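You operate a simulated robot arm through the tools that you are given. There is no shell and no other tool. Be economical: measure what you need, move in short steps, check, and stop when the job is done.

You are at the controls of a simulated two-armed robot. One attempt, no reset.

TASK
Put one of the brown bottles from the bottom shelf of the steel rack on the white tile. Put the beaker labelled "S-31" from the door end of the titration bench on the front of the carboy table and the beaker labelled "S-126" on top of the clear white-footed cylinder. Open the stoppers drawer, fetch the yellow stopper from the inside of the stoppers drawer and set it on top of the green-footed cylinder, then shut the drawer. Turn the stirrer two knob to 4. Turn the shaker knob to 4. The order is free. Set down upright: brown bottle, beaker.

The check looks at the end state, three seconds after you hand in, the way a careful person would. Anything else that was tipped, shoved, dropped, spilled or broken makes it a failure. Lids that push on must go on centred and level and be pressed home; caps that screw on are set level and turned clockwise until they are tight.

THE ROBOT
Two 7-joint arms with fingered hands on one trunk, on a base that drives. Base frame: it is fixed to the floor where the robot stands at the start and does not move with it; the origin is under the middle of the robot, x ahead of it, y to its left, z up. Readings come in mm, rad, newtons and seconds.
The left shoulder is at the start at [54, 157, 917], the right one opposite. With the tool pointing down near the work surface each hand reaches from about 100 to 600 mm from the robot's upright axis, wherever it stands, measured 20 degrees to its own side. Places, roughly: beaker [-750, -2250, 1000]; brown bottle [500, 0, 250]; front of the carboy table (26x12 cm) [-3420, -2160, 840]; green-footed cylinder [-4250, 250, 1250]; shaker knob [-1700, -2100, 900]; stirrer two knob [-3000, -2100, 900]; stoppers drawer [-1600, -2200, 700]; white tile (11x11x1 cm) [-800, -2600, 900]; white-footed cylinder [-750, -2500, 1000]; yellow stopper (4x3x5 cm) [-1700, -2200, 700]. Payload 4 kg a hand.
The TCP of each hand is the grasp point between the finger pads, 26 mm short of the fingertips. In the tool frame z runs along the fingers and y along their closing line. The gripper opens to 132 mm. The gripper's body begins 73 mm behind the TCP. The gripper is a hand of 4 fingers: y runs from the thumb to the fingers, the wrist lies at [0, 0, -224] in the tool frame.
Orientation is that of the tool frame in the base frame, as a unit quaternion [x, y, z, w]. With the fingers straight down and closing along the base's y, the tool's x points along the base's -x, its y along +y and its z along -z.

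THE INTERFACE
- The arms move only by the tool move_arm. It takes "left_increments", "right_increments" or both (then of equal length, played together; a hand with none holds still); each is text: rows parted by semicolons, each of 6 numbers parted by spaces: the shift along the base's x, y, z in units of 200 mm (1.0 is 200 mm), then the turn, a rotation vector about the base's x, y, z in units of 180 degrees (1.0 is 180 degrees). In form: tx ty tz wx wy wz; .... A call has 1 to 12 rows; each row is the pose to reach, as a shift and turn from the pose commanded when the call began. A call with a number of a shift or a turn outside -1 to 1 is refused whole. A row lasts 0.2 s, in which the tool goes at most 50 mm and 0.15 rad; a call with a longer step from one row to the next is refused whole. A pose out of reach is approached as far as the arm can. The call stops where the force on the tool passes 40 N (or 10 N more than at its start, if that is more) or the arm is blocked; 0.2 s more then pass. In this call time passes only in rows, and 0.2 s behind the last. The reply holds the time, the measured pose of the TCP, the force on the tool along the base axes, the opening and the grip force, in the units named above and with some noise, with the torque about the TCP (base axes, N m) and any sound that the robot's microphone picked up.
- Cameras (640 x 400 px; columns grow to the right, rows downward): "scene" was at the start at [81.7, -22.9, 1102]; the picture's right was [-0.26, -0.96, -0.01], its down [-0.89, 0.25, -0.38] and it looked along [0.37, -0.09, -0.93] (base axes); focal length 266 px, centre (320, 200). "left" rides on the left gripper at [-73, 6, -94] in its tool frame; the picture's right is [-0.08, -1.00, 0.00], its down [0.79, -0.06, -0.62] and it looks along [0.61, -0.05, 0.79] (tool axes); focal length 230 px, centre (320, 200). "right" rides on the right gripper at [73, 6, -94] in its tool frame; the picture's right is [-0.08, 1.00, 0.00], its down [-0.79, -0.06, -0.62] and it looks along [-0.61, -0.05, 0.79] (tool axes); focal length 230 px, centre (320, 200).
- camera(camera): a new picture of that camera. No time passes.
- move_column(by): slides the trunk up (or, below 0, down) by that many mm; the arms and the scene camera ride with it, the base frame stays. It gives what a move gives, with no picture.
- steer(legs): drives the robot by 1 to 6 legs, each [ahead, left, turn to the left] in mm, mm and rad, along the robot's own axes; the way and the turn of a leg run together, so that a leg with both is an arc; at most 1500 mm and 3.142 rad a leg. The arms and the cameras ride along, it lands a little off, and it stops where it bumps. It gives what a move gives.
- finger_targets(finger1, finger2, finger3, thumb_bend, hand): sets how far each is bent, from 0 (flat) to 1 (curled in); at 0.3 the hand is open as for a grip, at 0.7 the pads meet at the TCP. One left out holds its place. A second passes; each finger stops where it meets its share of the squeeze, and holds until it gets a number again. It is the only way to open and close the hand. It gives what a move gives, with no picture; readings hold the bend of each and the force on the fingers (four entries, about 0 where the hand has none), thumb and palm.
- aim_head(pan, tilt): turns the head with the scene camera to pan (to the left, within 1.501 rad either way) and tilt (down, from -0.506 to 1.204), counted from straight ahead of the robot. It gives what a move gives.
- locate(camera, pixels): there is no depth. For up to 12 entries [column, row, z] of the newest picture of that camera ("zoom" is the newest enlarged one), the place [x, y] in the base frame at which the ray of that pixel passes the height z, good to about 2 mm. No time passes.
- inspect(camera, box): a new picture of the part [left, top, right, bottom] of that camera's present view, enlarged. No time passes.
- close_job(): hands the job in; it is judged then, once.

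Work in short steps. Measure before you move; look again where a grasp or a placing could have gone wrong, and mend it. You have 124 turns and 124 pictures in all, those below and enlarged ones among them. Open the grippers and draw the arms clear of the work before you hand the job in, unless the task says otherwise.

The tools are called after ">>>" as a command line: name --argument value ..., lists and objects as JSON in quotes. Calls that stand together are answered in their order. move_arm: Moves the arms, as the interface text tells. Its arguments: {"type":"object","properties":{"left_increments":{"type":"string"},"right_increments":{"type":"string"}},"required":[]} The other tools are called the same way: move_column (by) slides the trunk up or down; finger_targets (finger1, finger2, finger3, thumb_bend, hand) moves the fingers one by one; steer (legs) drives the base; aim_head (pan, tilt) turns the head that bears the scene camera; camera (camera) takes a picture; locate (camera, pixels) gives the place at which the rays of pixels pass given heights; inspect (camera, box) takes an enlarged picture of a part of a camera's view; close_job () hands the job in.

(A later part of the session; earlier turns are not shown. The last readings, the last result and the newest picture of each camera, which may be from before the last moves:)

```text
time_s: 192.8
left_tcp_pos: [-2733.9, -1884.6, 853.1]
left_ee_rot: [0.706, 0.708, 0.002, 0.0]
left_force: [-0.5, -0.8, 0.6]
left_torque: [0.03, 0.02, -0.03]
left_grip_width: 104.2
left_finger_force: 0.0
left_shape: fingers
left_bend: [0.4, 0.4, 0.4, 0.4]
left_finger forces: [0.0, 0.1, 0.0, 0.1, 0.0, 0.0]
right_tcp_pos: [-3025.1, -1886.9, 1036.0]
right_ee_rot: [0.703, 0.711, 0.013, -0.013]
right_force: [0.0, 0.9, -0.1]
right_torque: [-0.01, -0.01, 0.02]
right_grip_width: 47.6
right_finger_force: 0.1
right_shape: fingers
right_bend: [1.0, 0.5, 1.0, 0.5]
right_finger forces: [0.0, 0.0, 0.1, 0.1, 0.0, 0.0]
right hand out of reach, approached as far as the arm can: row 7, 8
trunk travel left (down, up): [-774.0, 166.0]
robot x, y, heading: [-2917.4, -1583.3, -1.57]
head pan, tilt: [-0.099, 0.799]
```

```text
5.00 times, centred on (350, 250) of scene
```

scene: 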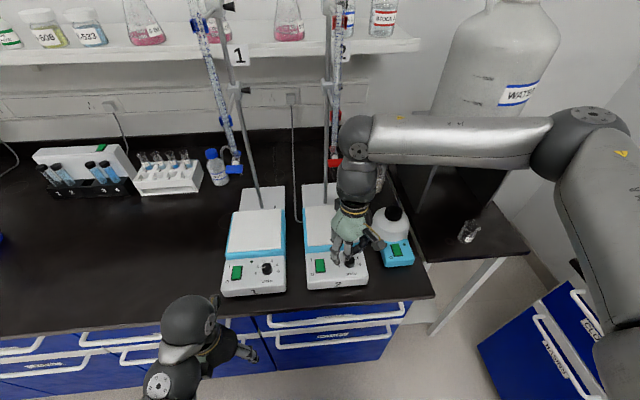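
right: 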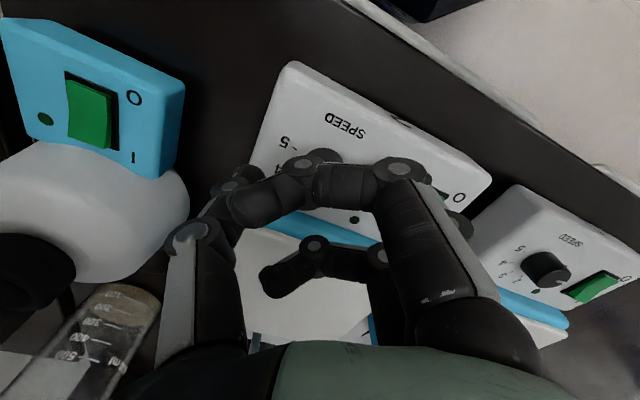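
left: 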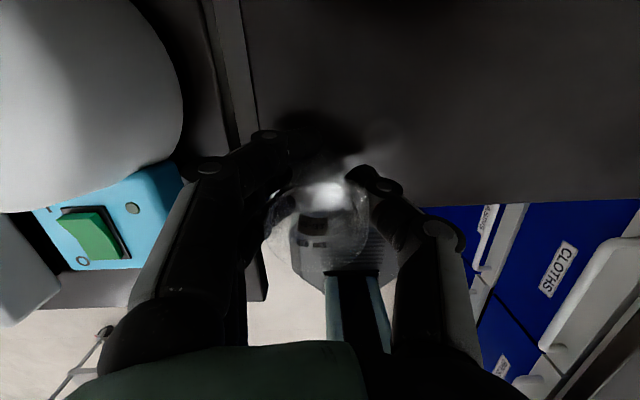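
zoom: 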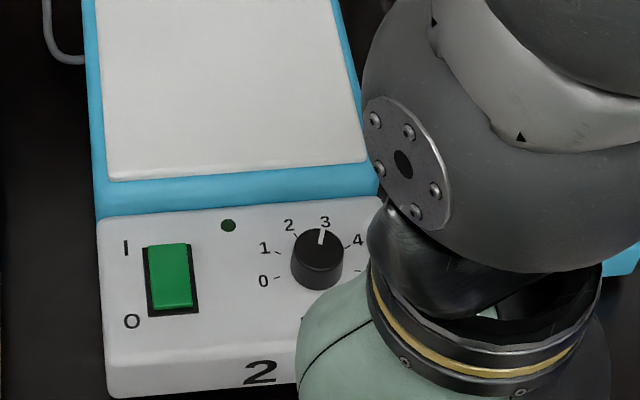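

Pointer is now at about 3 (each 60° stroke gives one mark). One more stroke is needed.

>>> move_arm --right_increments "-0.02 -0.2 0 0 0 0.04; -0.04 -0.4 -0.05 0 0 0.08; -0.04 -0.6 -0.1 0 0 0.12; -0.04 -0.8 -0.2 0 0 0.16; -0.04 -0.9 -0.3 0 0 0.1667; -0.04 -0.9 -0.42 0 0 0.1667; -0.04 -0.9 -0.515 0 0 0.1667; -0.04 -0.9 -0.515 0 0 0.1667"

>>> finger_targets --hand "right" --finger2 0.7 --thumb_bend 0.7

>>> move_arm --right_increments "0 0 0 0 0 -0.045; 0 0 0 0 0 -0.09; 0 0 0 0 0 -0.135; 0 0 0 0 0 -0.18; 0 0 0 0 0 -0.225; 0 0 0 0 0 -0.27; 0 0 0 0 0 -0.315; 0 0 0 0 0 -0.333; 0 0 0 0 0 -0.333"

>>> finger_targets --hand "right" --finger2 0.5 --thumb_bend 0.5

>>> move_arm --right_increments "0 0 0.1 0 0 0; 0 0 0.25 0 0 0; 0 0.2 0.35 0 0 0.03; 0 0.4 0.4 0 0 0.06; 0 0.6 0.5 0 0 0.09; 0 0.8 0.5 0 0 0.12; 0 0.9 0.5 0 0 0.1667; 0 0.9 0.5 0 0 0.1667"

>>> inspect --camera "scene" --box '[320, 220, 400, 280]'

```text
time_s: 194.6
left_tcp_pos: [-2734.1, -1885.3, 853.6]
left_ee_rot: [0.706, 0.709, 0.002, 0.0]
left_force: [-0.4, -0.5, -0.9]
left_torque: [-0.03, 0.01, 0.0]
left_grip_width: 103.7
left_finger_force: 0.0
left_shape: fingers
left_bend: [0.4, 0.4, 0.4, 0.4]
left_finger forces: [0.0, 0.1, 0.0, 0.0, 0.0, 0.1]
right_tcp_pos: [-3033.3, -2065.6, 934.2]
right_ee_rot: [0.495, 0.869, 0.009, -0.017]
right_force: [-0.4, 0.3, 0.3]
right_torque: [-0.04, 0.04, -0.01]
right_grip_width: 47.7
right_finger_force: 0.1
right_shape: fingers
right_bend: [1.0, 0.5, 1.0, 0.5]
right_finger forces: [0.0, 0.0, 0.0, 0.1, 0.0, 0.0]
trunk travel left (down, up): [-774.0, 166.0]
robot x, y, heading: [-2914.2, -1580.4, -1.565]
head pan, tilt: [-0.099, 0.799]
```

```text
time_s: 195.6
left_tcp_pos: [-2733.4, -1886.3, 853.3]
left_ee_rot: [0.706, 0.708, 0.002, -0.001]
left_force: [-0.2, -0.1, 0.0]
left_torque: [-0.02, 0.05, -0.02]
left_grip_width: 104.0
left_finger_force: 0.1
left_shape: fingers
left_bend: [0.4, 0.4, 0.4, 0.4]
left_finger forces: [0.0, 0.0, 0.0, 0.1, 0.0, 0.0]
right_tcp_pos: [-3033.8, -2066.4, 932.5]
right_ee_rot: [0.495, 0.869, 0.009, -0.018]
right_force: [-0.5, 0.3, -3.4]
right_torque: [0.0, -0.01, -0.02]
right_grip_width: 40.4
right_finger_force: 6.6
right_shape: fingers
right_bend: [1.0, 0.63, 1.0, 0.66]
right_finger forces: [0.1, 6.1, 0.1, 0.0, 7.3, 0.0]
trunk travel left (down, up): [-774.0, 166.0]
robot x, y, heading: [-2916.9, -1583.4, -1.565]
head pan, tilt: [-0.099, 0.799]
```

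```text
time_s: 197.6
left_tcp_pos: [-2733.4, -1886.7, 854.3]
left_ee_rot: [0.706, 0.708, 0.002, -0.001]
left_force: [0.1, -0.1, -0.1]
left_torque: [0.04, 0.01, 0.0]
left_grip_width: 103.8
left_finger_force: 0.1
left_shape: fingers
left_bend: [0.4, 0.4, 0.4, 0.4]
left_finger forces: [0.0, 0.1, 0.1, 0.0, 0.1, 0.1]
right_tcp_pos: [-3033.6, -2066.0, 935.2]
right_ee_rot: [0.863, 0.505, 0.017, -0.011]
right_force: [-2.0, 2.6, -6.8]
right_torque: [0.06, -0.01, 0.03]
right_grip_width: 40.5
right_finger_force: 5.4
right_shape: fingers
right_bend: [1.0, 0.63, 1.0, 0.66]
right_finger forces: [0.1, 4.4, 0.0, 0.0, 7.6, 0.1]
trunk travel left (down, up): [-774.0, 166.0]
robot x, y, heading: [-2914.4, -1581.9, -1.561]
head pan, tilt: [-0.099, 0.799]
```

```text
time_s: 198.6
left_tcp_pos: [-2733.2, -1885.9, 854.7]
left_ee_rot: [0.706, 0.708, 0.002, -0.001]
left_force: [-0.6, 0.3, 0.1]
left_torque: [-0.01, 0.0, 0.0]
left_grip_width: 104.2
left_finger_force: 0.1
left_shape: fingers
left_bend: [0.4, 0.4, 0.4, 0.4]
left_finger forces: [0.0, 0.1, 0.1, 0.1, 0.1, 0.0]
right_tcp_pos: [-3033.8, -2065.7, 934.1]
right_ee_rot: [0.863, 0.505, 0.016, -0.01]
right_force: [0.0, -0.6, -0.1]
right_torque: [0.01, -0.01, -0.01]
right_grip_width: 47.3
right_finger_force: 0.1
right_shape: fingers
right_bend: [1.0, 0.5, 1.0, 0.5]
right_finger forces: [0.0, 0.0, 0.0, 0.0, 0.1, 0.0]
trunk travel left (down, up): [-774.0, 166.0]
robot x, y, heading: [-2914.4, -1579.1, -1.567]
head pan, tilt: [-0.099, 0.799]
```

```text
time_s: 200.4
left_tcp_pos: [-2732.6, -1885.1, 854.0]
left_ee_rot: [0.706, 0.708, 0.002, 0.0]
left_force: [0.1, -0.7, 0.8]
left_torque: [-0.01, -0.03, -0.03]
left_grip_width: 103.8
left_finger_force: 0.0
left_shape: fingers
left_bend: [0.4, 0.4, 0.4, 0.4]
left_finger forces: [0.0, 0.1, 0.0, 0.0, 0.0, 0.0]
right_tcp_pos: [-3026.4, -1886.0, 1035.2]
right_ee_rot: [0.702, 0.711, 0.014, -0.015]
right_force: [-0.3, 0.6, -0.2]
right_torque: [0.01, -0.01, 0.04]
right_grip_width: 47.6
right_finger_force: 0.0
right_shape: fingers
right_bend: [1.0, 0.5, 1.0, 0.5]
right_finger forces: [0.1, 0.1, 0.1, 0.1, 0.0, 0.0]
right hand out of reach, approached as far as the arm can: row 7, 8
trunk travel left (down, up): [-774.0, 166.0]
robot x, y, heading: [-2912.0, -1585.9, -1.567]
head pan, tilt: [-0.099, 0.799]
```

```text
6.67 times, centred on (360, 250) of scene
```

zoom: 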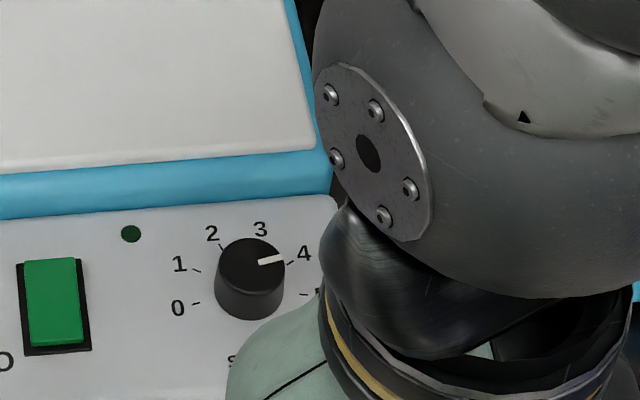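

Careful reading: the start was at 0 and each 60° stroke moves 1.5 marks, so the pointer is now at about 4.5. I grip again and turn back +20°.

>>> move_arm --right_increments "-0.02 -0.2 0 0 0 -0.02; -0.04 -0.4 -0.05 0 0 -0.04; -0.04 -0.6 -0.1 0 0 -0.0556; -0.04 -0.8 -0.2 0 0 -0.0556; -0.04 -0.9 -0.3 0 0 -0.0556; -0.04 -0.9 -0.42 0 0 -0.0556; -0.04 -0.9 -0.515 0 0 -0.0556; -0.04 -0.9 -0.515 0 0 -0.0556"

>>> finger_targets --hand "right" --finger2 0.7 --thumb_bend 0.7

>>> move_arm --right_increments "0 0 0 0 0 0.03; 0 0 0 0 0 0.06; 0 0 0 0 0 0.09; 0 0 0 0 0 0.111; 0 0 0 0 0 0.111"

>>> finger_targets --hand "right" --finger2 0.5 --thumb_bend 0.5

>>> move_arm --right_increments "0 0 0.1 0 0 0; 0 0 0.25 0 0 0; 0 0.2 0.35 0 0 0; 0 0.4 0.4 0 0 0; 0 0.6 0.5 0 0 0; 0 0.8 0.5 0 0 -0.03; 0 0.9 0.5 0 0 -0.0556; 0 0.9 0.5 0 0 -0.0556"

>>> steer --legs '[[-300, 150, 0]]'

>>> inspect --camera "scene" --box '[340, 150, 440, 220]'

```text
time_s: 202.2
left_tcp_pos: [-2733.2, -1884.7, 854.5]
left_ee_rot: [0.706, 0.709, 0.001, -0.001]
left_force: [0.2, 0.7, -0.9]
left_torque: [0.01, 0.01, 0.01]
left_grip_width: 103.9
left_finger_force: 0.1
left_shape: fingers
left_bend: [0.4, 0.4, 0.4, 0.4]
left_finger forces: [0.0, 0.1, 0.0, 0.0, 0.1, 0.0]
right_tcp_pos: [-3035.2, -2065.9, 934.8]
right_ee_rot: [0.761, 0.648, 0.014, -0.014]
right_force: [0.2, 0.0, 0.2]
right_torque: [0.01, -0.04, -0.02]
right_grip_width: 47.6
right_finger_force: 0.0
right_shape: fingers
right_bend: [1.0, 0.5, 1.0, 0.5]
right_finger forces: [0.1, 0.0, 0.0, 0.1, 0.1, 0.1]
trunk travel left (down, up): [-774.0, 166.0]
robot x, y, heading: [-2916.5, -1583.2, -1.568]
head pan, tilt: [-0.099, 0.799]
```

```text
time_s: 203.2
left_tcp_pos: [-2733.2, -1885.8, 853.4]
left_ee_rot: [0.706, 0.708, 0.002, 0.0]
left_force: [0.7, 0.8, 1.1]
left_torque: [-0.02, 0.01, 0.04]
left_grip_width: 103.8
left_finger_force: 0.0
left_shape: fingers
left_bend: [0.4, 0.4, 0.4, 0.4]
left_finger forces: [0.1, 0.1, 0.0, 0.1, 0.0, 0.0]
right_tcp_pos: [-3033.8, -2066.3, 934.4]
right_ee_rot: [0.762, 0.647, 0.014, -0.013]
right_force: [0.4, 0.7, -2.1]
right_torque: [0.03, -0.03, 0.01]
right_grip_width: 40.3
right_finger_force: 7.0
right_shape: fingers
right_bend: [1.0, 0.63, 1.0, 0.67]
right_finger forces: [0.0, 6.4, 0.0, 0.0, 6.8, 0.0]
trunk travel left (down, up): [-774.0, 166.0]
robot x, y, heading: [-2914.1, -1582.4, -1.569]
head pan, tilt: [-0.099, 0.799]
```

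```text
time_s: 204.4
left_tcp_pos: [-2733.1, -1885.8, 854.6]
left_ee_rot: [0.706, 0.709, 0.002, 0.0]
left_force: [-0.1, -0.5, -0.5]
left_torque: [0.0, 0.0, -0.01]
left_grip_width: 104.0
left_finger_force: 0.1
left_shape: fingers
left_bend: [0.4, 0.4, 0.4, 0.4]
left_finger forces: [0.0, 0.0, 0.0, 0.0, 0.1, 0.0]
right_tcp_pos: [-3034.1, -2067.3, 934.1]
right_ee_rot: [0.637, 0.771, 0.011, -0.016]
right_force: [-0.8, 0.9, -0.2]
right_torque: [0.01, -0.05, 0.0]
right_grip_width: 40.4
right_finger_force: 6.7
right_shape: fingers
right_bend: [1.0, 0.63, 1.0, 0.67]
right_finger forces: [0.1, 6.8, 0.0, 0.0, 7.2, 0.0]
trunk travel left (down, up): [-774.0, 166.0]
robot x, y, heading: [-2917.3, -1585.5, -1.567]
head pan, tilt: [-0.099, 0.799]
```

```text
time_s: 205.4
left_tcp_pos: [-2733.3, -1884.3, 854.8]
left_ee_rot: [0.706, 0.708, 0.001, -0.001]
left_force: [0.0, 0.2, 0.2]
left_torque: [-0.01, 0.01, 0.01]
left_grip_width: 103.8
left_finger_force: 0.0
left_shape: fingers
left_bend: [0.4, 0.4, 0.4, 0.4]
left_finger forces: [0.0, 0.0, 0.1, 0.1, 0.1, 0.0]
right_tcp_pos: [-3033.7, -2065.8, 934.9]
right_ee_rot: [0.638, 0.77, 0.012, -0.015]
right_force: [-0.2, 0.0, -0.2]
right_torque: [-0.01, 0.01, 0.0]
right_grip_width: 47.3
right_finger_force: 0.1
right_shape: fingers
right_bend: [1.0, 0.5, 1.0, 0.5]
right_finger forces: [0.0, 0.0, 0.1, 0.1, 0.1, 0.0]
trunk travel left (down, up): [-774.0, 166.0]
robot x, y, heading: [-2917.5, -1584.1, -1.57]
head pan, tilt: [-0.099, 0.799]
```

```text
time_s: 207.2
left_tcp_pos: [-2733.9, -1885.4, 854.4]
left_ee_rot: [0.706, 0.709, 0.003, -0.001]
left_force: [-0.8, 0.0, -0.7]
left_torque: [-0.01, 0.02, -0.03]
left_grip_width: 103.9
left_finger_force: 0.1
left_shape: fingers
left_bend: [0.4, 0.4, 0.4, 0.4]
left_finger forces: [0.1, 0.0, 0.0, 0.1, 0.1, 0.0]
right_tcp_pos: [-3021.4, -1884.3, 1039.3]
right_ee_rot: [0.703, 0.711, 0.014, -0.015]
right_force: [0.3, -0.3, 0.2]
right_torque: [-0.01, 0.01, 0.05]
right_grip_width: 47.4
right_finger_force: 0.1
right_shape: fingers
right_bend: [1.0, 0.5, 1.0, 0.5]
right_finger forces: [0.1, 0.1, 0.1, 0.0, 0.0, 0.0]
right hand out of reach, approached as far as the arm can: row 7, 8
trunk travel left (down, up): [-774.0, 166.0]
robot x, y, heading: [-2913.8, -1583.8, -1.569]
head pan, tilt: [-0.099, 0.799]
```

```text
time_s: 209.4
left_tcp_pos: [-2581.3, -1590.8, 853.3]
left_ee_rot: [0.706, 0.708, 0.002, 0.0]
left_force: [0.7, -0.7, 0.1]
left_torque: [0.03, 0.03, -0.01]
left_grip_width: 104.2
left_finger_force: 0.1
left_shape: fingers
left_bend: [0.4, 0.4, 0.4, 0.4]
left_finger forces: [0.0, 0.0, 0.0, 0.0, 0.0, 0.0]
right_tcp_pos: [-2869.3, -1587.8, 1039.8]
right_ee_rot: [0.704, 0.71, 0.014, -0.015]
right_force: [0.4, -0.1, 0.0]
right_torque: [-0.02, 0.02, 0.0]
right_grip_width: 47.5
right_finger_force: 0.0
right_shape: fingers
right_bend: [1.0, 0.5, 1.0, 0.5]
right_finger forces: [0.0, 0.1, 0.0, 0.1, 0.0, 0.1]
trunk travel left (down, up): [-774.0, 166.0]
robot x, y, heading: [-2763.1, -1286.8, -1.565]
head pan, tilt: [-0.099, 0.799]
```

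```text
5.71 times, centred on (390, 185) of scene
```

zoom: 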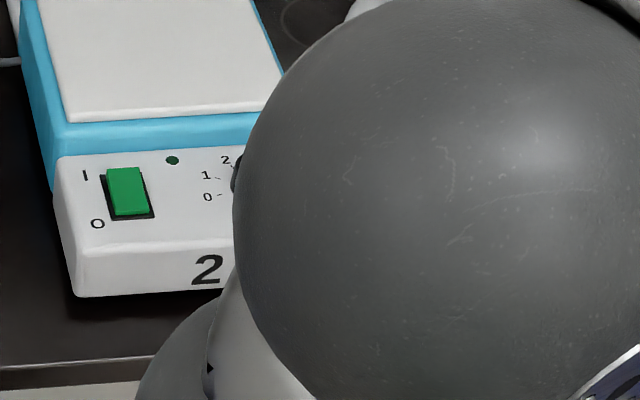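

The arm hides it. I strafe right 250 and look again.

>>> steer --legs '[[0, -260, 0]]'

>>> inspect --camera "scene" --box '[270, 160, 350, 215]'

```text
time_s: 211.2
left_tcp_pos: [-2833.6, -1590.8, 852.9]
left_ee_rot: [0.705, 0.709, 0.001, 0.0]
left_force: [1.0, 0.7, -0.6]
left_torque: [0.02, -0.01, 0.01]
left_grip_width: 104.2
left_finger_force: 0.0
left_shape: fingers
left_bend: [0.4, 0.4, 0.4, 0.4]
left_finger forces: [0.0, 0.0, 0.0, 0.1, 0.0, 0.0]
right_tcp_pos: [-3123.1, -1589.6, 1040.4]
right_ee_rot: [0.703, 0.711, 0.013, -0.015]
right_force: [0.7, -0.5, 0.0]
right_torque: [0.0, 0.04, 0.0]
right_grip_width: 47.3
right_finger_force: 0.0
right_shape: fingers
right_bend: [1.0, 0.5, 1.0, 0.5]
right_finger forces: [0.1, 0.0, 0.0, 0.0, 0.1, 0.0]
trunk travel left (down, up): [-774.0, 166.0]
robot x, y, heading: [-3018.5, -1287.0, -1.565]
head pan, tilt: [-0.099, 0.799]
```

```text
7.27 times, centred on (310, 188) of scene
```

zoom: 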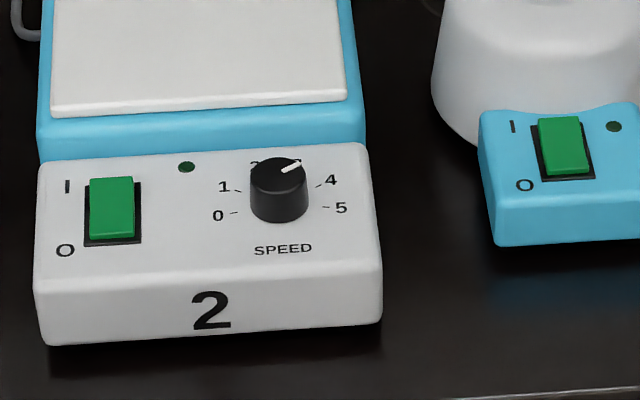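

Pointer direction matches tick 4. Stirrer two is done. Now I drive along to the shaker area (x≈-1600).

>>> steer --legs '[[160, 0, 0], [0, 1430, 0]]'

>>> camera --camera "scene"

```text
time_s: 219.3
left_tcp_pos: [-1420.6, -1743.3, 854.0]
left_ee_rot: [0.707, 0.708, 0.001, 0.0]
left_force: [0.0, -0.2, -0.3]
left_torque: [-0.02, 0.02, 0.0]
left_grip_width: 103.7
left_finger_force: 0.0
left_shape: fingers
left_bend: [0.4, 0.4, 0.4, 0.4]
left_finger forces: [0.0, 0.0, 0.0, 0.0, 0.0, 0.0]
right_tcp_pos: [-1708.0, -1742.4, 1039.7]
right_ee_rot: [0.703, 0.711, 0.013, -0.015]
right_force: [0.1, 1.4, -0.5]
right_torque: [-0.02, 0.0, 0.03]
right_grip_width: 47.5
right_finger_force: 0.1
right_shape: fingers
right_bend: [1.0, 0.5, 1.0, 0.5]
right_finger forces: [0.0, 0.1, 0.1, 0.0, 0.0, 0.1]
trunk travel left (down, up): [-774.0, 166.0]
robot x, y, heading: [-1602.7, -1439.8, -1.565]
head pan, tilt: [-0.099, 0.799]
```

```text
34 pictures are left
```

scene: 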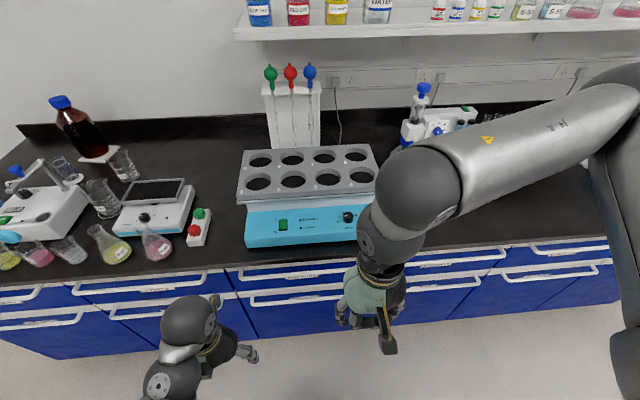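

The shaker's knob is at (348,217). Zoom in, also to read the drawer labels below.

>>> inspect --camera "scene" --box '[300, 190, 380, 250]'

>>> inspect --camera "scene" --box '[60, 230, 380, 330]'

>>> locate --camera "scene" --pixels '[[348, 217, 900], [348, 217, 920], [300, 246, 845], [300, 246, 860], [300, 263, 845], [350, 210, 900]]'

```text
6.67 times, centred on (340, 220) of scene
```

zoom: 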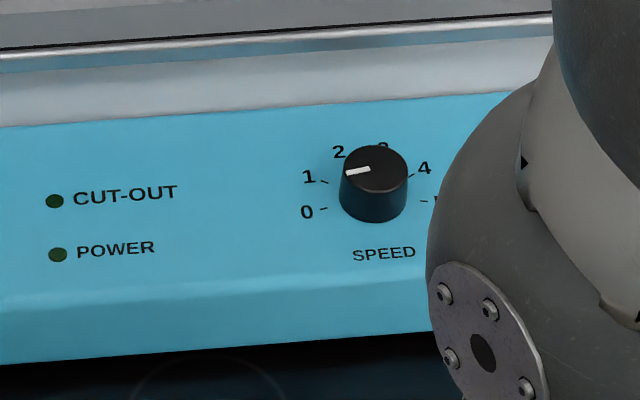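

```text
2.00 times, centred on (220, 280) of scene
```

zoom: 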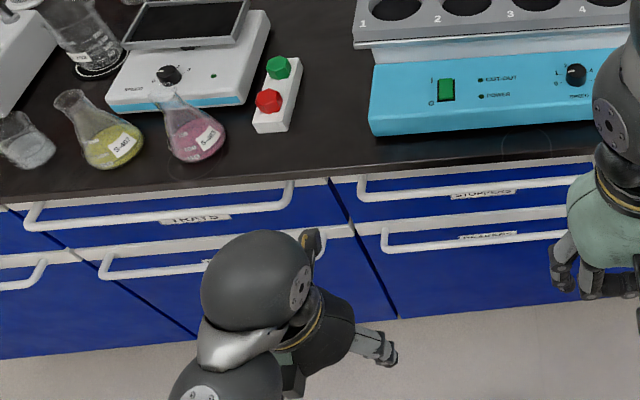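

```text
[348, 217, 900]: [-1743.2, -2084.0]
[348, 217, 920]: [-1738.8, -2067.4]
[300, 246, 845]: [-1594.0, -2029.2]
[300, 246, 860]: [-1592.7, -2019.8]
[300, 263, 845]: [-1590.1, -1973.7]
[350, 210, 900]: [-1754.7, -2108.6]
```

Shaker knob points at 0 at ≈(-1742,-2071, base z≈905); it needs about 160° clockwise. A tray overhangs behind, so I tilt the hand 25° back toward me with +40° yaw and approach above.

>>> steer --legs '[[140, -33, 0]]'

>>> move_arm --right_increments "0 -0.1 0 -0.02 -0.007 0.031; 0 -0.25 0 -0.04 -0.014 0.0625; 0 -0.4 0 -0.06 -0.021 0.094; -0.01 -0.55 -0.05 -0.08 -0.028 0.125; -0.02 -0.7 -0.1 -0.1 -0.035 0.156; -0.02 -0.85 -0.2 -0.12 -0.042 0.187; -0.02 -0.9 -0.3 -0.1332 -0.0485 0.2186; -0.02 -0.9 -0.3 -0.1332 -0.0485 0.2186"

>>> camera --camera "right"

```text
time_s: 220.6
left_tcp_pos: [-1450.3, -1882.9, 854.3]
left_ee_rot: [0.705, 0.709, 0.001, 0.0]
left_force: [1.0, 0.0, 0.3]
left_torque: [0.07, 0.0, 0.0]
left_grip_width: 103.9
left_finger_force: 0.1
left_shape: fingers
left_bend: [0.4, 0.4, 0.4, 0.4]
left_finger forces: [0.1, 0.1, 0.0, 0.1, 0.0, 0.1]
right_tcp_pos: [-1739.2, -1882.5, 1040.4]
right_ee_rot: [0.704, 0.71, 0.013, -0.014]
right_force: [-0.7, -0.8, 0.2]
right_torque: [-0.03, 0.05, 0.04]
right_grip_width: 47.5
right_finger_force: 0.1
right_shape: fingers
right_bend: [1.0, 0.5, 1.0, 0.5]
right_finger forces: [0.0, 0.0, 0.0, 0.0, 0.0, 0.0]
trunk travel left (down, up): [-774.0, 166.0]
robot x, y, heading: [-1636.1, -1580.6, -1.568]
head pan, tilt: [-0.099, 0.799]
```

```text
time_s: 222.4
left_tcp_pos: [-1450.3, -1883.7, 853.8]
left_ee_rot: [0.706, 0.708, 0.002, -0.001]
left_force: [0.4, -0.3, 0.2]
left_torque: [0.0, 0.0, -0.01]
left_grip_width: 104.0
left_finger_force: 0.1
left_shape: fingers
left_bend: [0.4, 0.4, 0.4, 0.4]
left_finger forces: [0.1, 0.1, 0.0, 0.0, 0.0, 0.0]
right_tcp_pos: [-1743.4, -2064.7, 980.4]
right_ee_rot: [0.41, 0.891, -0.085, 0.178]
right_force: [0.4, -0.4, 0.5]
right_torque: [-0.01, -0.01, 0.05]
right_grip_width: 47.4
right_finger_force: 0.1
right_shape: fingers
right_bend: [1.0, 0.5, 1.0, 0.5]
right_finger forces: [0.0, 0.0, 0.1, 0.1, 0.0, 0.0]
trunk travel left (down, up): [-774.0, 166.0]
robot x, y, heading: [-1631.4, -1582.0, -1.567]
head pan, tilt: [-0.099, 0.799]
```

```text
31 pictures are left
```

right: 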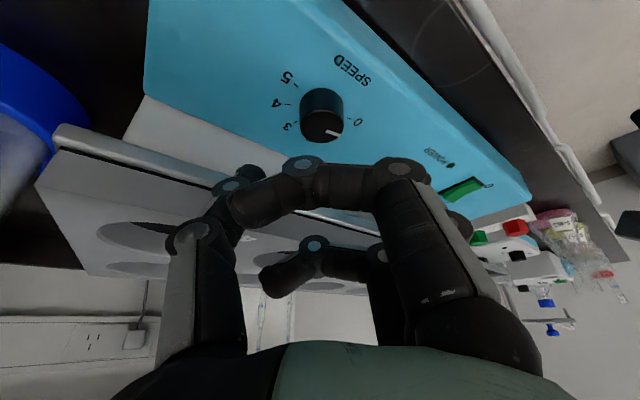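

Knob base at (322,101), top at (321,126): locate.

>>> locate --camera "right" --pixels '[[322, 103, 905], [321, 126, 926], [321, 126, 920], [322, 103, 895]]'

```text
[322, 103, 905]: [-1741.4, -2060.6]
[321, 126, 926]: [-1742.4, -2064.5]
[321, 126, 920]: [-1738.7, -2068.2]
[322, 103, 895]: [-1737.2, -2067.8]
```

Knob mid ≈ (-1741,-2065,917). I descend along to TCP (-1745,-2060,933) and pinch.

>>> move_arm --right_increments "-0.008 0.023 -0.08 0 0 0; -0.008 0.023 -0.16 0 0 0; -0.008 0.023 -0.237 0 0 0; -0.008 0.023 -0.237 0 0 0"

>>> finger_targets --hand "right" --finger2 0.7 --thumb_bend 0.7

>>> move_arm --right_increments "0.004 0 0 0 0 -0.0444; 0.008 0 0 0 0 -0.0889; 0.012 0 0 0 0 -0.1333; 0.016 0 0 0 0 -0.1778; 0.02 0 0 0 0 -0.2222; 0.024 0 0 0 0 -0.2667; 0.028 0 0 0 0 -0.3111; 0.032 0 0 0 0 -0.3555; 0.036 0 0 0 0 -0.4; 0.04 0 0 0 0 -0.4444; 0.04 0 0 0 0 -0.4444"

>>> finger_targets --hand "right" --finger2 0.5 --thumb_bend 0.5

>>> move_arm --right_increments "0 0.03 0.1 0 0 0; 0 0.06 0.25 0 0 0; -0.004 0.06 0.25 0 0 0.0444; -0.008 0.06 0.25 0 0 0.0889; -0.012 0.06 0.25 0 0 0.1333; -0.016 0.06 0.25 0 0 0.1778; -0.02 0.06 0.25 0 0 0.2222; -0.024 0.06 0.25 0 0 0.2667; -0.028 0.06 0.25 0 0 0.3111; -0.032 0.06 0.25 0 0 0.3555; -0.036 0.06 0.25 0 0 0.4; -0.04 0.06 0.25 0 0 0.4444"

>>> inspect --camera "right" --box '[240, 40, 440, 165]'

```text
time_s: 223.4
left_tcp_pos: [-1449.6, -1881.1, 854.8]
left_ee_rot: [0.706, 0.708, 0.0, 0.0]
left_force: [-0.1, -0.3, 0.9]
left_torque: [-0.02, 0.0, -0.02]
left_grip_width: 103.9
left_finger_force: 0.0
left_shape: fingers
left_bend: [0.4, 0.4, 0.4, 0.4]
left_finger forces: [0.0, 0.1, 0.0, 0.0, 0.1, 0.0]
right_tcp_pos: [-1742.6, -2059.3, 937.5]
right_ee_rot: [0.411, 0.889, -0.087, 0.181]
right_force: [0.4, -1.8, 32.6]
right_torque: [-0.09, -0.38, -0.29]
right_grip_width: 48.1
right_finger_force: 16.2
right_shape: fingers
right_bend: [1.0, 0.54, 1.0, 0.5]
right_finger forces: [0.1, 20.2, 0.0, 0.0, 12.1, 0.2]
trunk travel left (down, up): [-774.0, 166.0]
robot x, y, heading: [-1638.5, -1584.7, -1.564]
head pan, tilt: [-0.099, 0.799]
```

```text
time_s: 224.4
left_tcp_pos: [-1450.5, -1883.0, 854.0]
left_ee_rot: [0.706, 0.708, 0.001, 0.0]
left_force: [-0.1, 0.0, -0.3]
left_torque: [0.0, 0.02, 0.02]
left_grip_width: 103.7
left_finger_force: 0.1
left_shape: fingers
left_bend: [0.4, 0.4, 0.4, 0.4]
left_finger forces: [0.1, 0.0, 0.0, 0.0, 0.0, 0.1]
right_tcp_pos: [-1744.9, -2059.6, 933.9]
right_ee_rot: [0.41, 0.89, -0.086, 0.18]
right_force: [-2.1, -5.8, 31.7]
right_torque: [-0.34, -0.07, -0.13]
right_grip_width: 40.1
right_finger_force: 24.1
right_shape: fingers
right_bend: [1.0, 0.67, 1.0, 0.68]
right_finger forces: [0.0, 17.8, 0.0, 0.1, 30.2, 0.1]
trunk travel left (down, up): [-774.0, 166.0]
robot x, y, heading: [-1634.0, -1582.6, -1.566]
head pan, tilt: [-0.099, 0.799]
```

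```text
time_s: 226.8
left_tcp_pos: [-1450.2, -1880.7, 854.6]
left_ee_rot: [0.706, 0.708, 0.001, 0.001]
left_force: [-0.8, -0.6, -1.0]
left_torque: [-0.01, -0.01, -0.02]
left_grip_width: 104.1
left_finger_force: 0.1
left_shape: fingers
left_bend: [0.4, 0.4, 0.4, 0.4]
left_finger forces: [0.1, 0.0, 0.0, 0.0, 0.1, 0.1]
right_tcp_pos: [-1736.7, -2057.3, 934.2]
right_ee_rot: [0.887, 0.417, -0.181, 0.082]
right_force: [-0.9, -1.2, 36.3]
right_torque: [-0.27, 0.17, 0.16]
right_grip_width: 39.6
right_finger_force: 25.7
right_shape: fingers
right_bend: [1.0, 0.7, 1.0, 0.69]
right_finger forces: [0.1, 25.1, 0.1, 0.0, 26.8, 0.1]
trunk travel left (down, up): [-774.0, 166.0]
robot x, y, heading: [-1630.7, -1581.2, -1.568]
head pan, tilt: [-0.099, 0.799]
```

```text
time_s: 227.3
left_tcp_pos: [-1449.4, -1882.7, 854.4]
left_ee_rot: [0.705, 0.709, 0.001, 0.0]
left_force: [0.0, 0.5, -0.3]
left_torque: [-0.02, -0.01, -0.05]
left_grip_width: 104.1
left_finger_force: 0.1
left_shape: fingers
left_bend: [0.4, 0.4, 0.4, 0.4]
left_finger forces: [0.1, 0.0, 0.1, 0.1, 0.0, 0.0]
right_tcp_pos: [-1732.9, -2062.2, 937.0]
right_ee_rot: [0.885, 0.419, -0.182, 0.088]
right_force: [7.7, -0.9, 30.9]
right_torque: [0.44, 0.7, -0.1]
right_grip_width: 43.3
right_finger_force: 15.9
right_shape: fingers
right_bend: [1.0, 0.5, 1.0, 0.56]
right_finger forces: [0.0, 0.1, 0.0, 0.0, 32.2, 0.1]
trunk travel left (down, up): [-774.0, 166.0]
robot x, y, heading: [-1633.6, -1581.4, -1.566]
head pan, tilt: [-0.099, 0.799]
stopped (right hand): the force on the tool passed its limit at 46 N (the readings are from after the stop); the commanded pose is now the measured one
```

```text
time_s: 229.9
left_tcp_pos: [-1450.6, -1883.5, 853.0]
left_ee_rot: [0.706, 0.708, 0.002, -0.001]
left_force: [0.1, -0.1, 0.4]
left_torque: [0.0, 0.0, 0.04]
left_grip_width: 103.8
left_finger_force: 0.1
left_shape: fingers
left_bend: [0.4, 0.4, 0.4, 0.4]
left_finger forces: [0.0, 0.0, 0.0, 0.0, 0.0, 0.1]
right_tcp_pos: [-1746.8, -2049.8, 982.5]
right_ee_rot: [0.409, 0.89, -0.085, 0.181]
right_force: [-0.1, 0.1, 0.0]
right_torque: [-0.02, 0.0, -0.03]
right_grip_width: 47.6
right_finger_force: 0.1
right_shape: fingers
right_bend: [1.0, 0.5, 1.0, 0.5]
right_finger forces: [0.0, 0.1, 0.1, 0.1, 0.1, 0.0]
trunk travel left (down, up): [-774.0, 166.0]
robot x, y, heading: [-1632.5, -1581.2, -1.563]
head pan, tilt: [-0.099, 0.799]
```

```text
3.20 times, centred on (340, 102) of right
```

zoom: 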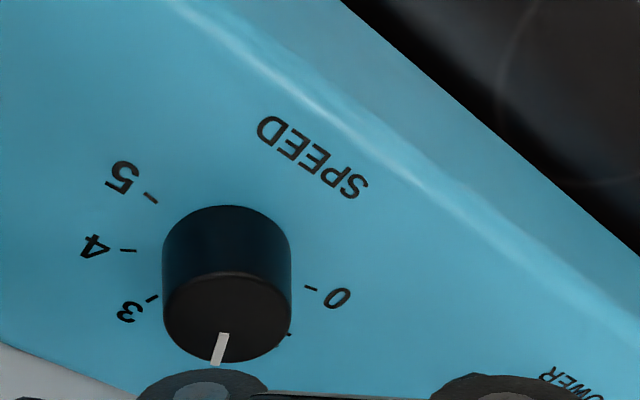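

Pointer is exactly at 2 after the 80° stroke. I repeat it a little higher (less press).

>>> move_arm --right_increments "0.009 -0.051 -0.08 0 0 0; 0.009 -0.051 -0.15 0 0 0; 0.009 -0.051 -0.21 0 0 0; 0.009 -0.051 -0.21 0 0 0"

>>> finger_targets --hand "right" --finger2 0.7 --thumb_bend 0.7

>>> move_arm --right_increments "0.004 0 0 0 0 -0.0444; 0.008 0 0 0 0 -0.0889; 0.012 0 0 0 0 -0.1333; 0.016 0 0 0 0 -0.1778; 0.02 0 0 0 0 -0.2222; 0.024 0 0 0 0 -0.2667; 0.028 0 0 0 0 -0.3111; 0.032 0 0 0 0 -0.3555; 0.036 0 0 0 0 -0.4; 0.04 0 0 0 0 -0.4444; 0.04 0 0 0 0 -0.4444"

>>> finger_targets --hand "right" --finger2 0.5 --thumb_bend 0.5

>>> move_arm --right_increments "0 0.03 0.1 0 0 0; 0 0.06 0.25 0 0 0; -0.004 0.06 0.25 0 0 0.0444; -0.008 0.06 0.25 0 0 0.0889; -0.012 0.06 0.25 0 0 0.1333; -0.016 0.06 0.25 0 0 0.1778; -0.02 0.06 0.25 0 0 0.2222; -0.024 0.06 0.25 0 0 0.2667; -0.028 0.06 0.25 0 0 0.3111; -0.032 0.06 0.25 0 0 0.3555; -0.036 0.06 0.25 0 0 0.4; -0.04 0.06 0.25 0 0 0.4444"

>>> inspect --camera "right" --box '[240, 40, 440, 165]'

```text
time_s: 230.9
left_tcp_pos: [-1450.7, -1883.2, 854.3]
left_ee_rot: [0.705, 0.709, 0.002, -0.001]
left_force: [-0.5, 0.2, 0.2]
left_torque: [-0.02, 0.0, 0.01]
left_grip_width: 104.2
left_finger_force: 0.1
left_shape: fingers
left_bend: [0.4, 0.4, 0.4, 0.4]
left_finger forces: [0.0, 0.0, 0.0, 0.0, 0.0, 0.0]
right_tcp_pos: [-1743.8, -2057.6, 939.8]
right_ee_rot: [0.41, 0.89, -0.085, 0.179]
right_force: [-0.2, -0.4, 0.0]
right_torque: [-0.01, -0.03, -0.04]
right_grip_width: 47.3
right_finger_force: 0.0
right_shape: fingers
right_bend: [1.0, 0.5, 1.0, 0.5]
right_finger forces: [0.1, 0.1, 0.0, 0.1, 0.0, 0.1]
trunk travel left (down, up): [-774.0, 166.0]
robot x, y, heading: [-1631.4, -1580.0, -1.571]
head pan, tilt: [-0.099, 0.799]
```

```text
time_s: 231.9
left_tcp_pos: [-1451.4, -1885.0, 853.5]
left_ee_rot: [0.706, 0.708, 0.001, -0.001]
left_force: [0.4, -0.2, 0.4]
left_torque: [0.01, -0.01, 0.0]
left_grip_width: 104.0
left_finger_force: 0.1
left_shape: fingers
left_bend: [0.4, 0.4, 0.4, 0.4]
left_finger forces: [0.0, 0.1, 0.0, 0.0, 0.0, 0.1]
right_tcp_pos: [-1744.3, -2058.4, 940.7]
right_ee_rot: [0.411, 0.89, -0.085, 0.179]
right_force: [-2.2, -1.5, -2.1]
right_torque: [-0.03, 0.02, -0.02]
right_grip_width: 41.0
right_finger_force: 7.7
right_shape: fingers
right_bend: [1.0, 0.63, 1.0, 0.66]
right_finger forces: [0.0, 6.0, 0.0, 0.0, 9.4, 0.1]
trunk travel left (down, up): [-774.0, 166.0]
robot x, y, heading: [-1630.6, -1580.8, -1.566]
head pan, tilt: [-0.099, 0.799]
```

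```text
time_s: 234.3
left_tcp_pos: [-1451.8, -1883.3, 854.2]
left_ee_rot: [0.706, 0.709, 0.002, 0.0]
left_force: [0.6, 0.1, 0.3]
left_torque: [0.02, -0.02, -0.01]
left_grip_width: 104.0
left_finger_force: 0.0
left_shape: fingers
left_bend: [0.4, 0.4, 0.4, 0.4]
left_finger forces: [0.0, 0.1, 0.0, 0.0, 0.0, 0.0]
right_tcp_pos: [-1735.6, -2057.9, 941.6]
right_ee_rot: [0.887, 0.418, -0.181, 0.082]
right_force: [1.2, -0.7, -3.7]
right_torque: [-0.02, -0.08, 0.02]
right_grip_width: 40.5
right_finger_force: 7.0
right_shape: fingers
right_bend: [1.0, 0.63, 1.0, 0.66]
right_finger forces: [0.0, 7.5, 0.1, 0.0, 6.7, 0.1]
trunk travel left (down, up): [-774.0, 166.0]
robot x, y, heading: [-1634.0, -1580.0, -1.571]
head pan, tilt: [-0.099, 0.799]
```

```text
time_s: 235.3
left_tcp_pos: [-1450.7, -1884.3, 854.4]
left_ee_rot: [0.706, 0.708, 0.002, 0.0]
left_force: [-0.5, 0.0, 0.2]
left_torque: [0.01, -0.01, 0.01]
left_grip_width: 103.7
left_finger_force: 0.0
left_shape: fingers
left_bend: [0.4, 0.4, 0.4, 0.4]
left_finger forces: [0.0, 0.1, 0.0, 0.0, 0.0, 0.1]
right_tcp_pos: [-1736.1, -2057.7, 941.9]
right_ee_rot: [0.886, 0.419, -0.18, 0.083]
right_force: [-0.1, -0.7, -0.6]
right_torque: [0.01, -0.01, 0.02]
right_grip_width: 47.0
right_finger_force: 0.0
right_shape: fingers
right_bend: [1.0, 0.5, 1.0, 0.5]
right_finger forces: [0.1, 0.0, 0.0, 0.1, 0.0, 0.0]
trunk travel left (down, up): [-774.0, 166.0]
robot x, y, heading: [-1634.8, -1583.1, -1.565]
head pan, tilt: [-0.099, 0.799]
```

```text
time_s: 237.9
left_tcp_pos: [-1451.3, -1884.1, 853.9]
left_ee_rot: [0.706, 0.708, 0.003, -0.001]
left_force: [-0.3, 0.0, -0.6]
left_torque: [-0.04, -0.01, 0.05]
left_grip_width: 103.9
left_finger_force: 0.0
left_shape: fingers
left_bend: [0.4, 0.4, 0.4, 0.4]
left_finger forces: [0.0, 0.0, 0.0, 0.0, 0.0, 0.0]
right_tcp_pos: [-1744.3, -2046.6, 991.2]
right_ee_rot: [0.41, 0.89, -0.085, 0.181]
right_force: [-1.0, 0.4, -0.5]
right_torque: [-0.03, -0.01, 0.0]
right_grip_width: 47.6
right_finger_force: 0.0
right_shape: fingers
right_bend: [1.0, 0.5, 1.0, 0.5]
right_finger forces: [0.0, 0.1, 0.0, 0.1, 0.0, 0.0]
trunk travel left (down, up): [-774.0, 166.0]
robot x, y, heading: [-1637.0, -1580.8, -1.567]
head pan, tilt: [-0.099, 0.799]
```

```text
3.20 times, centred on (340, 102) of right
```

zoom: 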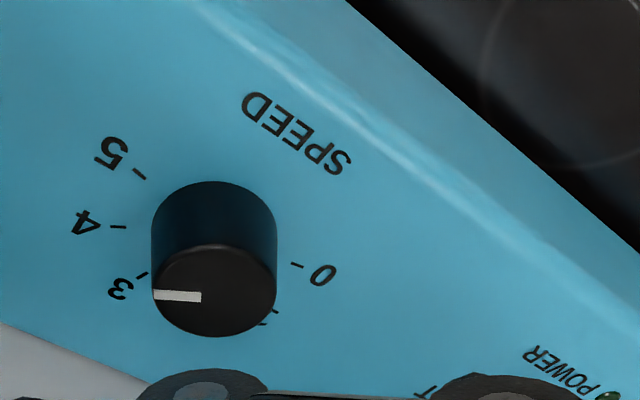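

Shaker is at 4. Now the drawer: I retract the right hand, turn it so it closes along y, open its fingers, back up 150 and look down at the handle.

>>> move_arm --right_increments "0 0.15 0.1 0 0 0; 0 0.3 0.1 0.008 0.017 0.039; 0 0.45 0.1 0.016 0.034 0.078; 0 0.6 0.1 0.024 0.051 0.116; 0 0.6 0.1 0.032 0.068 0.155; 0 0.6 0.1 0.04 0.085 0.194; 0 0.6 0.1 0.048 0.102 0.233; 0 0.6 0.1 0.0562 0.119 0.2712; 0 0.6 0.1 0.0562 0.119 0.2712"

>>> finger_targets --hand "right" --finger1 0.45 --finger2 0.45 --finger3 0.45 --thumb_bend 0.45

>>> steer --legs '[[-170, 0, 0]]'

>>> aim_head --pan 0.0 --tilt 0.95

>>> camera --camera "scene"

```text
time_s: 239.9
left_tcp_pos: [-1450.9, -1883.7, 854.0]
left_ee_rot: [0.706, 0.708, 0.002, -0.001]
left_force: [-0.3, -0.1, -0.5]
left_torque: [0.01, 0.01, -0.02]
left_grip_width: 103.6
left_finger_force: 0.0
left_shape: fingers
left_bend: [0.4, 0.4, 0.4, 0.4]
left_finger forces: [0.1, 0.1, 0.0, 0.0, 0.0, 0.1]
right_tcp_pos: [-1743.7, -1925.6, 1010.9]
right_ee_rot: [-0.001, 1.0, -0.001, 0.0]
right_force: [-0.5, 0.4, 0.1]
right_torque: [-0.01, 0.02, -0.01]
right_grip_width: 47.3
right_finger_force: 0.0
right_shape: fingers
right_bend: [1.0, 0.5, 1.0, 0.5]
right_finger forces: [0.0, 0.1, 0.0, 0.1, 0.1, 0.0]
right hand out of reach, approached as far as the arm can: row 4
trunk travel left (down, up): [-774.0, 166.0]
robot x, y, heading: [-1632.3, -1581.7, -1.57]
head pan, tilt: [-0.099, 0.799]
```

```text
time_s: 240.9
left_tcp_pos: [-1450.4, -1883.8, 854.6]
left_ee_rot: [0.706, 0.708, 0.002, -0.001]
left_force: [-0.2, 0.5, -0.6]
left_torque: [-0.02, 0.02, -0.02]
left_grip_width: 104.2
left_finger_force: 0.1
left_shape: fingers
left_bend: [0.4, 0.4, 0.4, 0.4]
left_finger forces: [0.1, 0.1, 0.1, 0.0, 0.0, 0.1]
right_tcp_pos: [-1743.5, -1926.1, 1012.2]
right_ee_rot: [0.0, 1.0, 0.0, 0.0]
right_force: [-1.3, 1.0, -0.2]
right_torque: [-0.01, -0.03, 0.02]
right_grip_width: 86.4
right_finger_force: 0.0
right_shape: fingers
right_bend: [0.45, 0.45, 0.45, 0.45]
right_finger forces: [0.1, 0.0, 0.0, 0.1, 0.0, 0.0]
trunk travel left (down, up): [-774.0, 166.0]
robot x, y, heading: [-1634.7, -1580.3, -1.569]
head pan, tilt: [-0.099, 0.799]
```

```text
time_s: 242.4
left_tcp_pos: [-1450.6, -1711.9, 854.0]
left_ee_rot: [0.706, 0.708, 0.002, 0.0]
left_force: [-0.7, 0.0, 0.7]
left_torque: [0.02, -0.01, 0.02]
left_grip_width: 103.9
left_finger_force: 0.1
left_shape: fingers
left_bend: [0.4, 0.4, 0.4, 0.4]
left_finger forces: [0.1, 0.0, 0.1, 0.1, 0.0, 0.0]
right_tcp_pos: [-1745.0, -1753.7, 1011.0]
right_ee_rot: [-0.001, 1.0, 0.001, 0.001]
right_force: [0.9, -0.4, -0.2]
right_torque: [0.0, 0.0, 0.02]
right_grip_width: 86.3
right_finger_force: 0.1
right_shape: fingers
right_bend: [0.45, 0.45, 0.45, 0.45]
right_finger forces: [0.0, 0.1, 0.0, 0.1, 0.0, 0.0]
trunk travel left (down, up): [-774.0, 166.0]
robot x, y, heading: [-1633.2, -1407.6, -1.563]
head pan, tilt: [-0.099, 0.799]
```

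```text
time_s: 243.1
left_tcp_pos: [-1452.3, -1710.3, 854.4]
left_ee_rot: [0.705, 0.709, 0.001, 0.0]
left_force: [0.0, 0.3, 0.9]
left_torque: [0.0, -0.01, 0.0]
left_grip_width: 103.9
left_finger_force: 0.1
left_shape: fingers
left_bend: [0.4, 0.4, 0.4, 0.4]
left_finger forces: [0.1, 0.0, 0.1, 0.0, 0.0, 0.0]
right_tcp_pos: [-1743.1, -1751.6, 1012.3]
right_ee_rot: [-0.001, 1.0, 0.0, 0.0]
right_force: [0.9, 0.0, 0.0]
right_torque: [-0.01, 0.01, 0.0]
right_grip_width: 86.4
right_finger_force: 0.1
right_shape: fingers
right_bend: [0.45, 0.45, 0.45, 0.45]
right_finger forces: [0.0, 0.1, 0.0, 0.0, 0.0, 0.0]
trunk travel left (down, up): [-774.0, 166.0]
robot x, y, heading: [-1632.5, -1409.2, -1.566]
head pan, tilt: [0.0, 0.949]
```

```text
28 pictures are left
```

scene: 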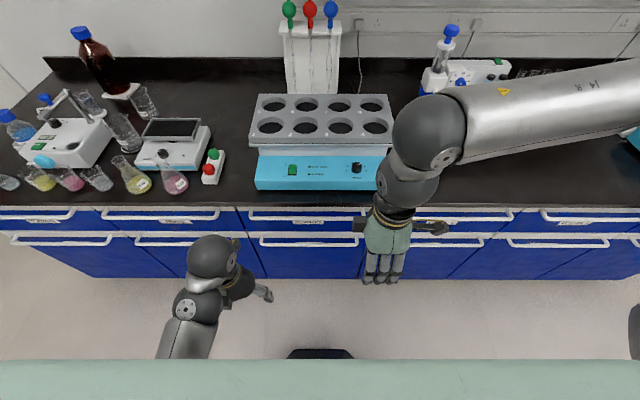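

The stoppers handle runs from (249,217) to about (368,216). I locate it at several heights and zoom with the right camera's view unnecessary.

>>> inspect --camera "scene" --box '[236, 195, 380, 285]'

>>> locate --camera "scene" --pixels '[[310, 216, 800], [310, 216, 780], [310, 216, 760], [249, 217, 780], [368, 216, 780], [310, 206, 845], [310, 278, 100], [310, 238, 650], [310, 227, 720], [310, 242, 620]]'

```text
4.44 times, centred on (308, 240) of scene
```

zoom: 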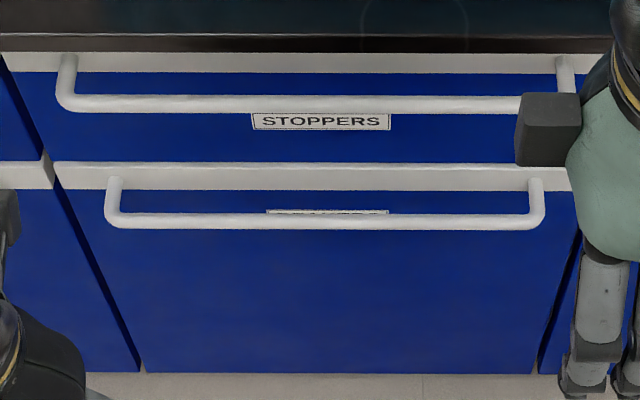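

```text
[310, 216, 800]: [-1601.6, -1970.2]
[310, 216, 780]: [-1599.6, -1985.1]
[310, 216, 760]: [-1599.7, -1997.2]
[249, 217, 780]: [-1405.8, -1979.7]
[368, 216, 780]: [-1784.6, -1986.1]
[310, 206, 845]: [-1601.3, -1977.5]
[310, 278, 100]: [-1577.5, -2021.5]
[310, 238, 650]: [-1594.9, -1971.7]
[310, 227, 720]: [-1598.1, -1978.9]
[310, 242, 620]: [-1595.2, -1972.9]
```

The bench top overhangs the bar (bar ≈ y -1972, z≈790), so I'll grip it from the front: hand pointing -y, thumb on top, fingers below. I set the fingers, lower the trunk, and rotate the right hand forward.

>>> finger_targets --hand "right" --finger1 0.4 --finger2 0.4 --finger3 0.4 --thumb_bend 0.52

>>> steer --legs '[[0, 145, 0]]'

>>> move_column --by -150

>>> move_arm --right_increments "0 -0.03 -0.04 -0.045 0 0; 0 -0.06 -0.08 -0.09 0 0; 0 -0.09 -0.12 -0.135 0 0; 0 -0.12 -0.16 -0.18 0 0; 0 -0.15 -0.2 -0.225 0 0; 0 -0.18 -0.24 -0.27 0 0; 0 -0.2 -0.28 -0.315 0 0; 0 -0.2 -0.32 -0.36 0 0; 0 -0.2 -0.36 -0.405 0 0; 0 -0.2 -0.38 -0.45 0 0; 0 -0.2 -0.39 -0.5 0 0; 0 -0.2 -0.39 -0.5 0 0"

>>> camera --camera "right"

```text
time_s: 244.1
left_tcp_pos: [-1451.3, -1711.7, 854.1]
left_ee_rot: [0.706, 0.708, 0.001, -0.001]
left_force: [0.5, -0.1, 0.0]
left_torque: [0.0, 0.01, 0.01]
left_grip_width: 103.9
left_finger_force: 0.0
left_shape: fingers
left_bend: [0.4, 0.4, 0.4, 0.4]
left_finger forces: [0.0, 0.0, 0.1, 0.0, 0.0, 0.0]
right_tcp_pos: [-1744.3, -1752.4, 1011.6]
right_ee_rot: [-0.001, 1.0, 0.0, 0.001]
right_force: [0.4, -0.4, 0.3]
right_torque: [-0.02, 0.03, -0.02]
right_grip_width: 83.5
right_finger_force: 0.2
right_shape: fingers
right_bend: [0.4, 0.4, 0.4, 0.52]
right_finger forces: [0.0, 0.1, 0.0, 0.0, 0.0, 0.1]
trunk travel left (down, up): [-774.0, 166.0]
robot x, y, heading: [-1638.9, -1404.9, -1.566]
head pan, tilt: [0.0, 0.949]
```

```text
time_s: 245.5
left_tcp_pos: [-1308.6, -1710.3, 854.0]
left_ee_rot: [0.706, 0.708, 0.001, 0.0]
left_force: [0.3, -0.9, 0.0]
left_torque: [-0.04, -0.01, -0.02]
left_grip_width: 103.7
left_finger_force: 0.0
left_shape: fingers
left_bend: [0.4, 0.4, 0.4, 0.4]
left_finger forces: [0.0, 0.1, 0.0, 0.0, 0.1, 0.0]
right_tcp_pos: [-1601.5, -1751.5, 1011.8]
right_ee_rot: [-0.001, 1.0, 0.0, 0.0]
right_force: [0.6, -0.8, 0.6]
right_torque: [0.01, -0.02, 0.01]
right_grip_width: 83.9
right_finger_force: 0.1
right_shape: fingers
right_bend: [0.4, 0.4, 0.4, 0.52]
right_finger forces: [0.0, 0.0, 0.0, 0.0, 0.1, 0.1]
trunk travel left (down, up): [-774.0, 166.0]
robot x, y, heading: [-1489.6, -1410.0, -1.564]
head pan, tilt: [0.0, 0.949]
```

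```text
time_s: 247.2
left_tcp_pos: [-1307.9, -1709.9, 704.2]
left_ee_rot: [0.706, 0.708, 0.0, -0.001]
left_force: [-0.4, -0.3, -0.4]
left_torque: [0.01, 0.01, -0.02]
left_grip_width: 103.9
left_finger_force: 0.2
left_shape: fingers
left_bend: [0.4, 0.4, 0.4, 0.4]
left_finger forces: [0.0, 0.0, 0.1, 0.0, 0.0, 0.1]
right_tcp_pos: [-1600.0, -1752.3, 863.4]
right_ee_rot: [0.0, 1.0, 0.0, 0.0]
right_force: [-0.5, -0.1, -0.1]
right_torque: [0.01, -0.01, -0.02]
right_grip_width: 83.7
right_finger_force: 0.1
right_shape: fingers
right_bend: [0.4, 0.4, 0.4, 0.52]
right_finger forces: [0.0, 0.0, 0.0, 0.0, 0.0, 0.0]
trunk travel left (down, up): [-624.0, 316.0]
robot x, y, heading: [-1487.7, -1410.8, -1.567]
head pan, tilt: [0.0, 0.949]
```

```text
refused: row 11 steps farther than a row can; nothing moved
```

```text
26 pictures are left
```

right: 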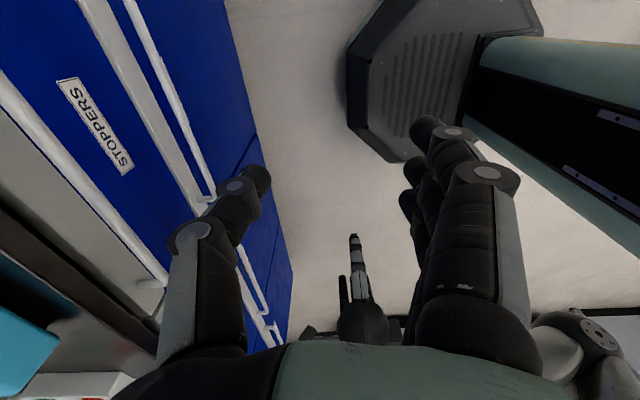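

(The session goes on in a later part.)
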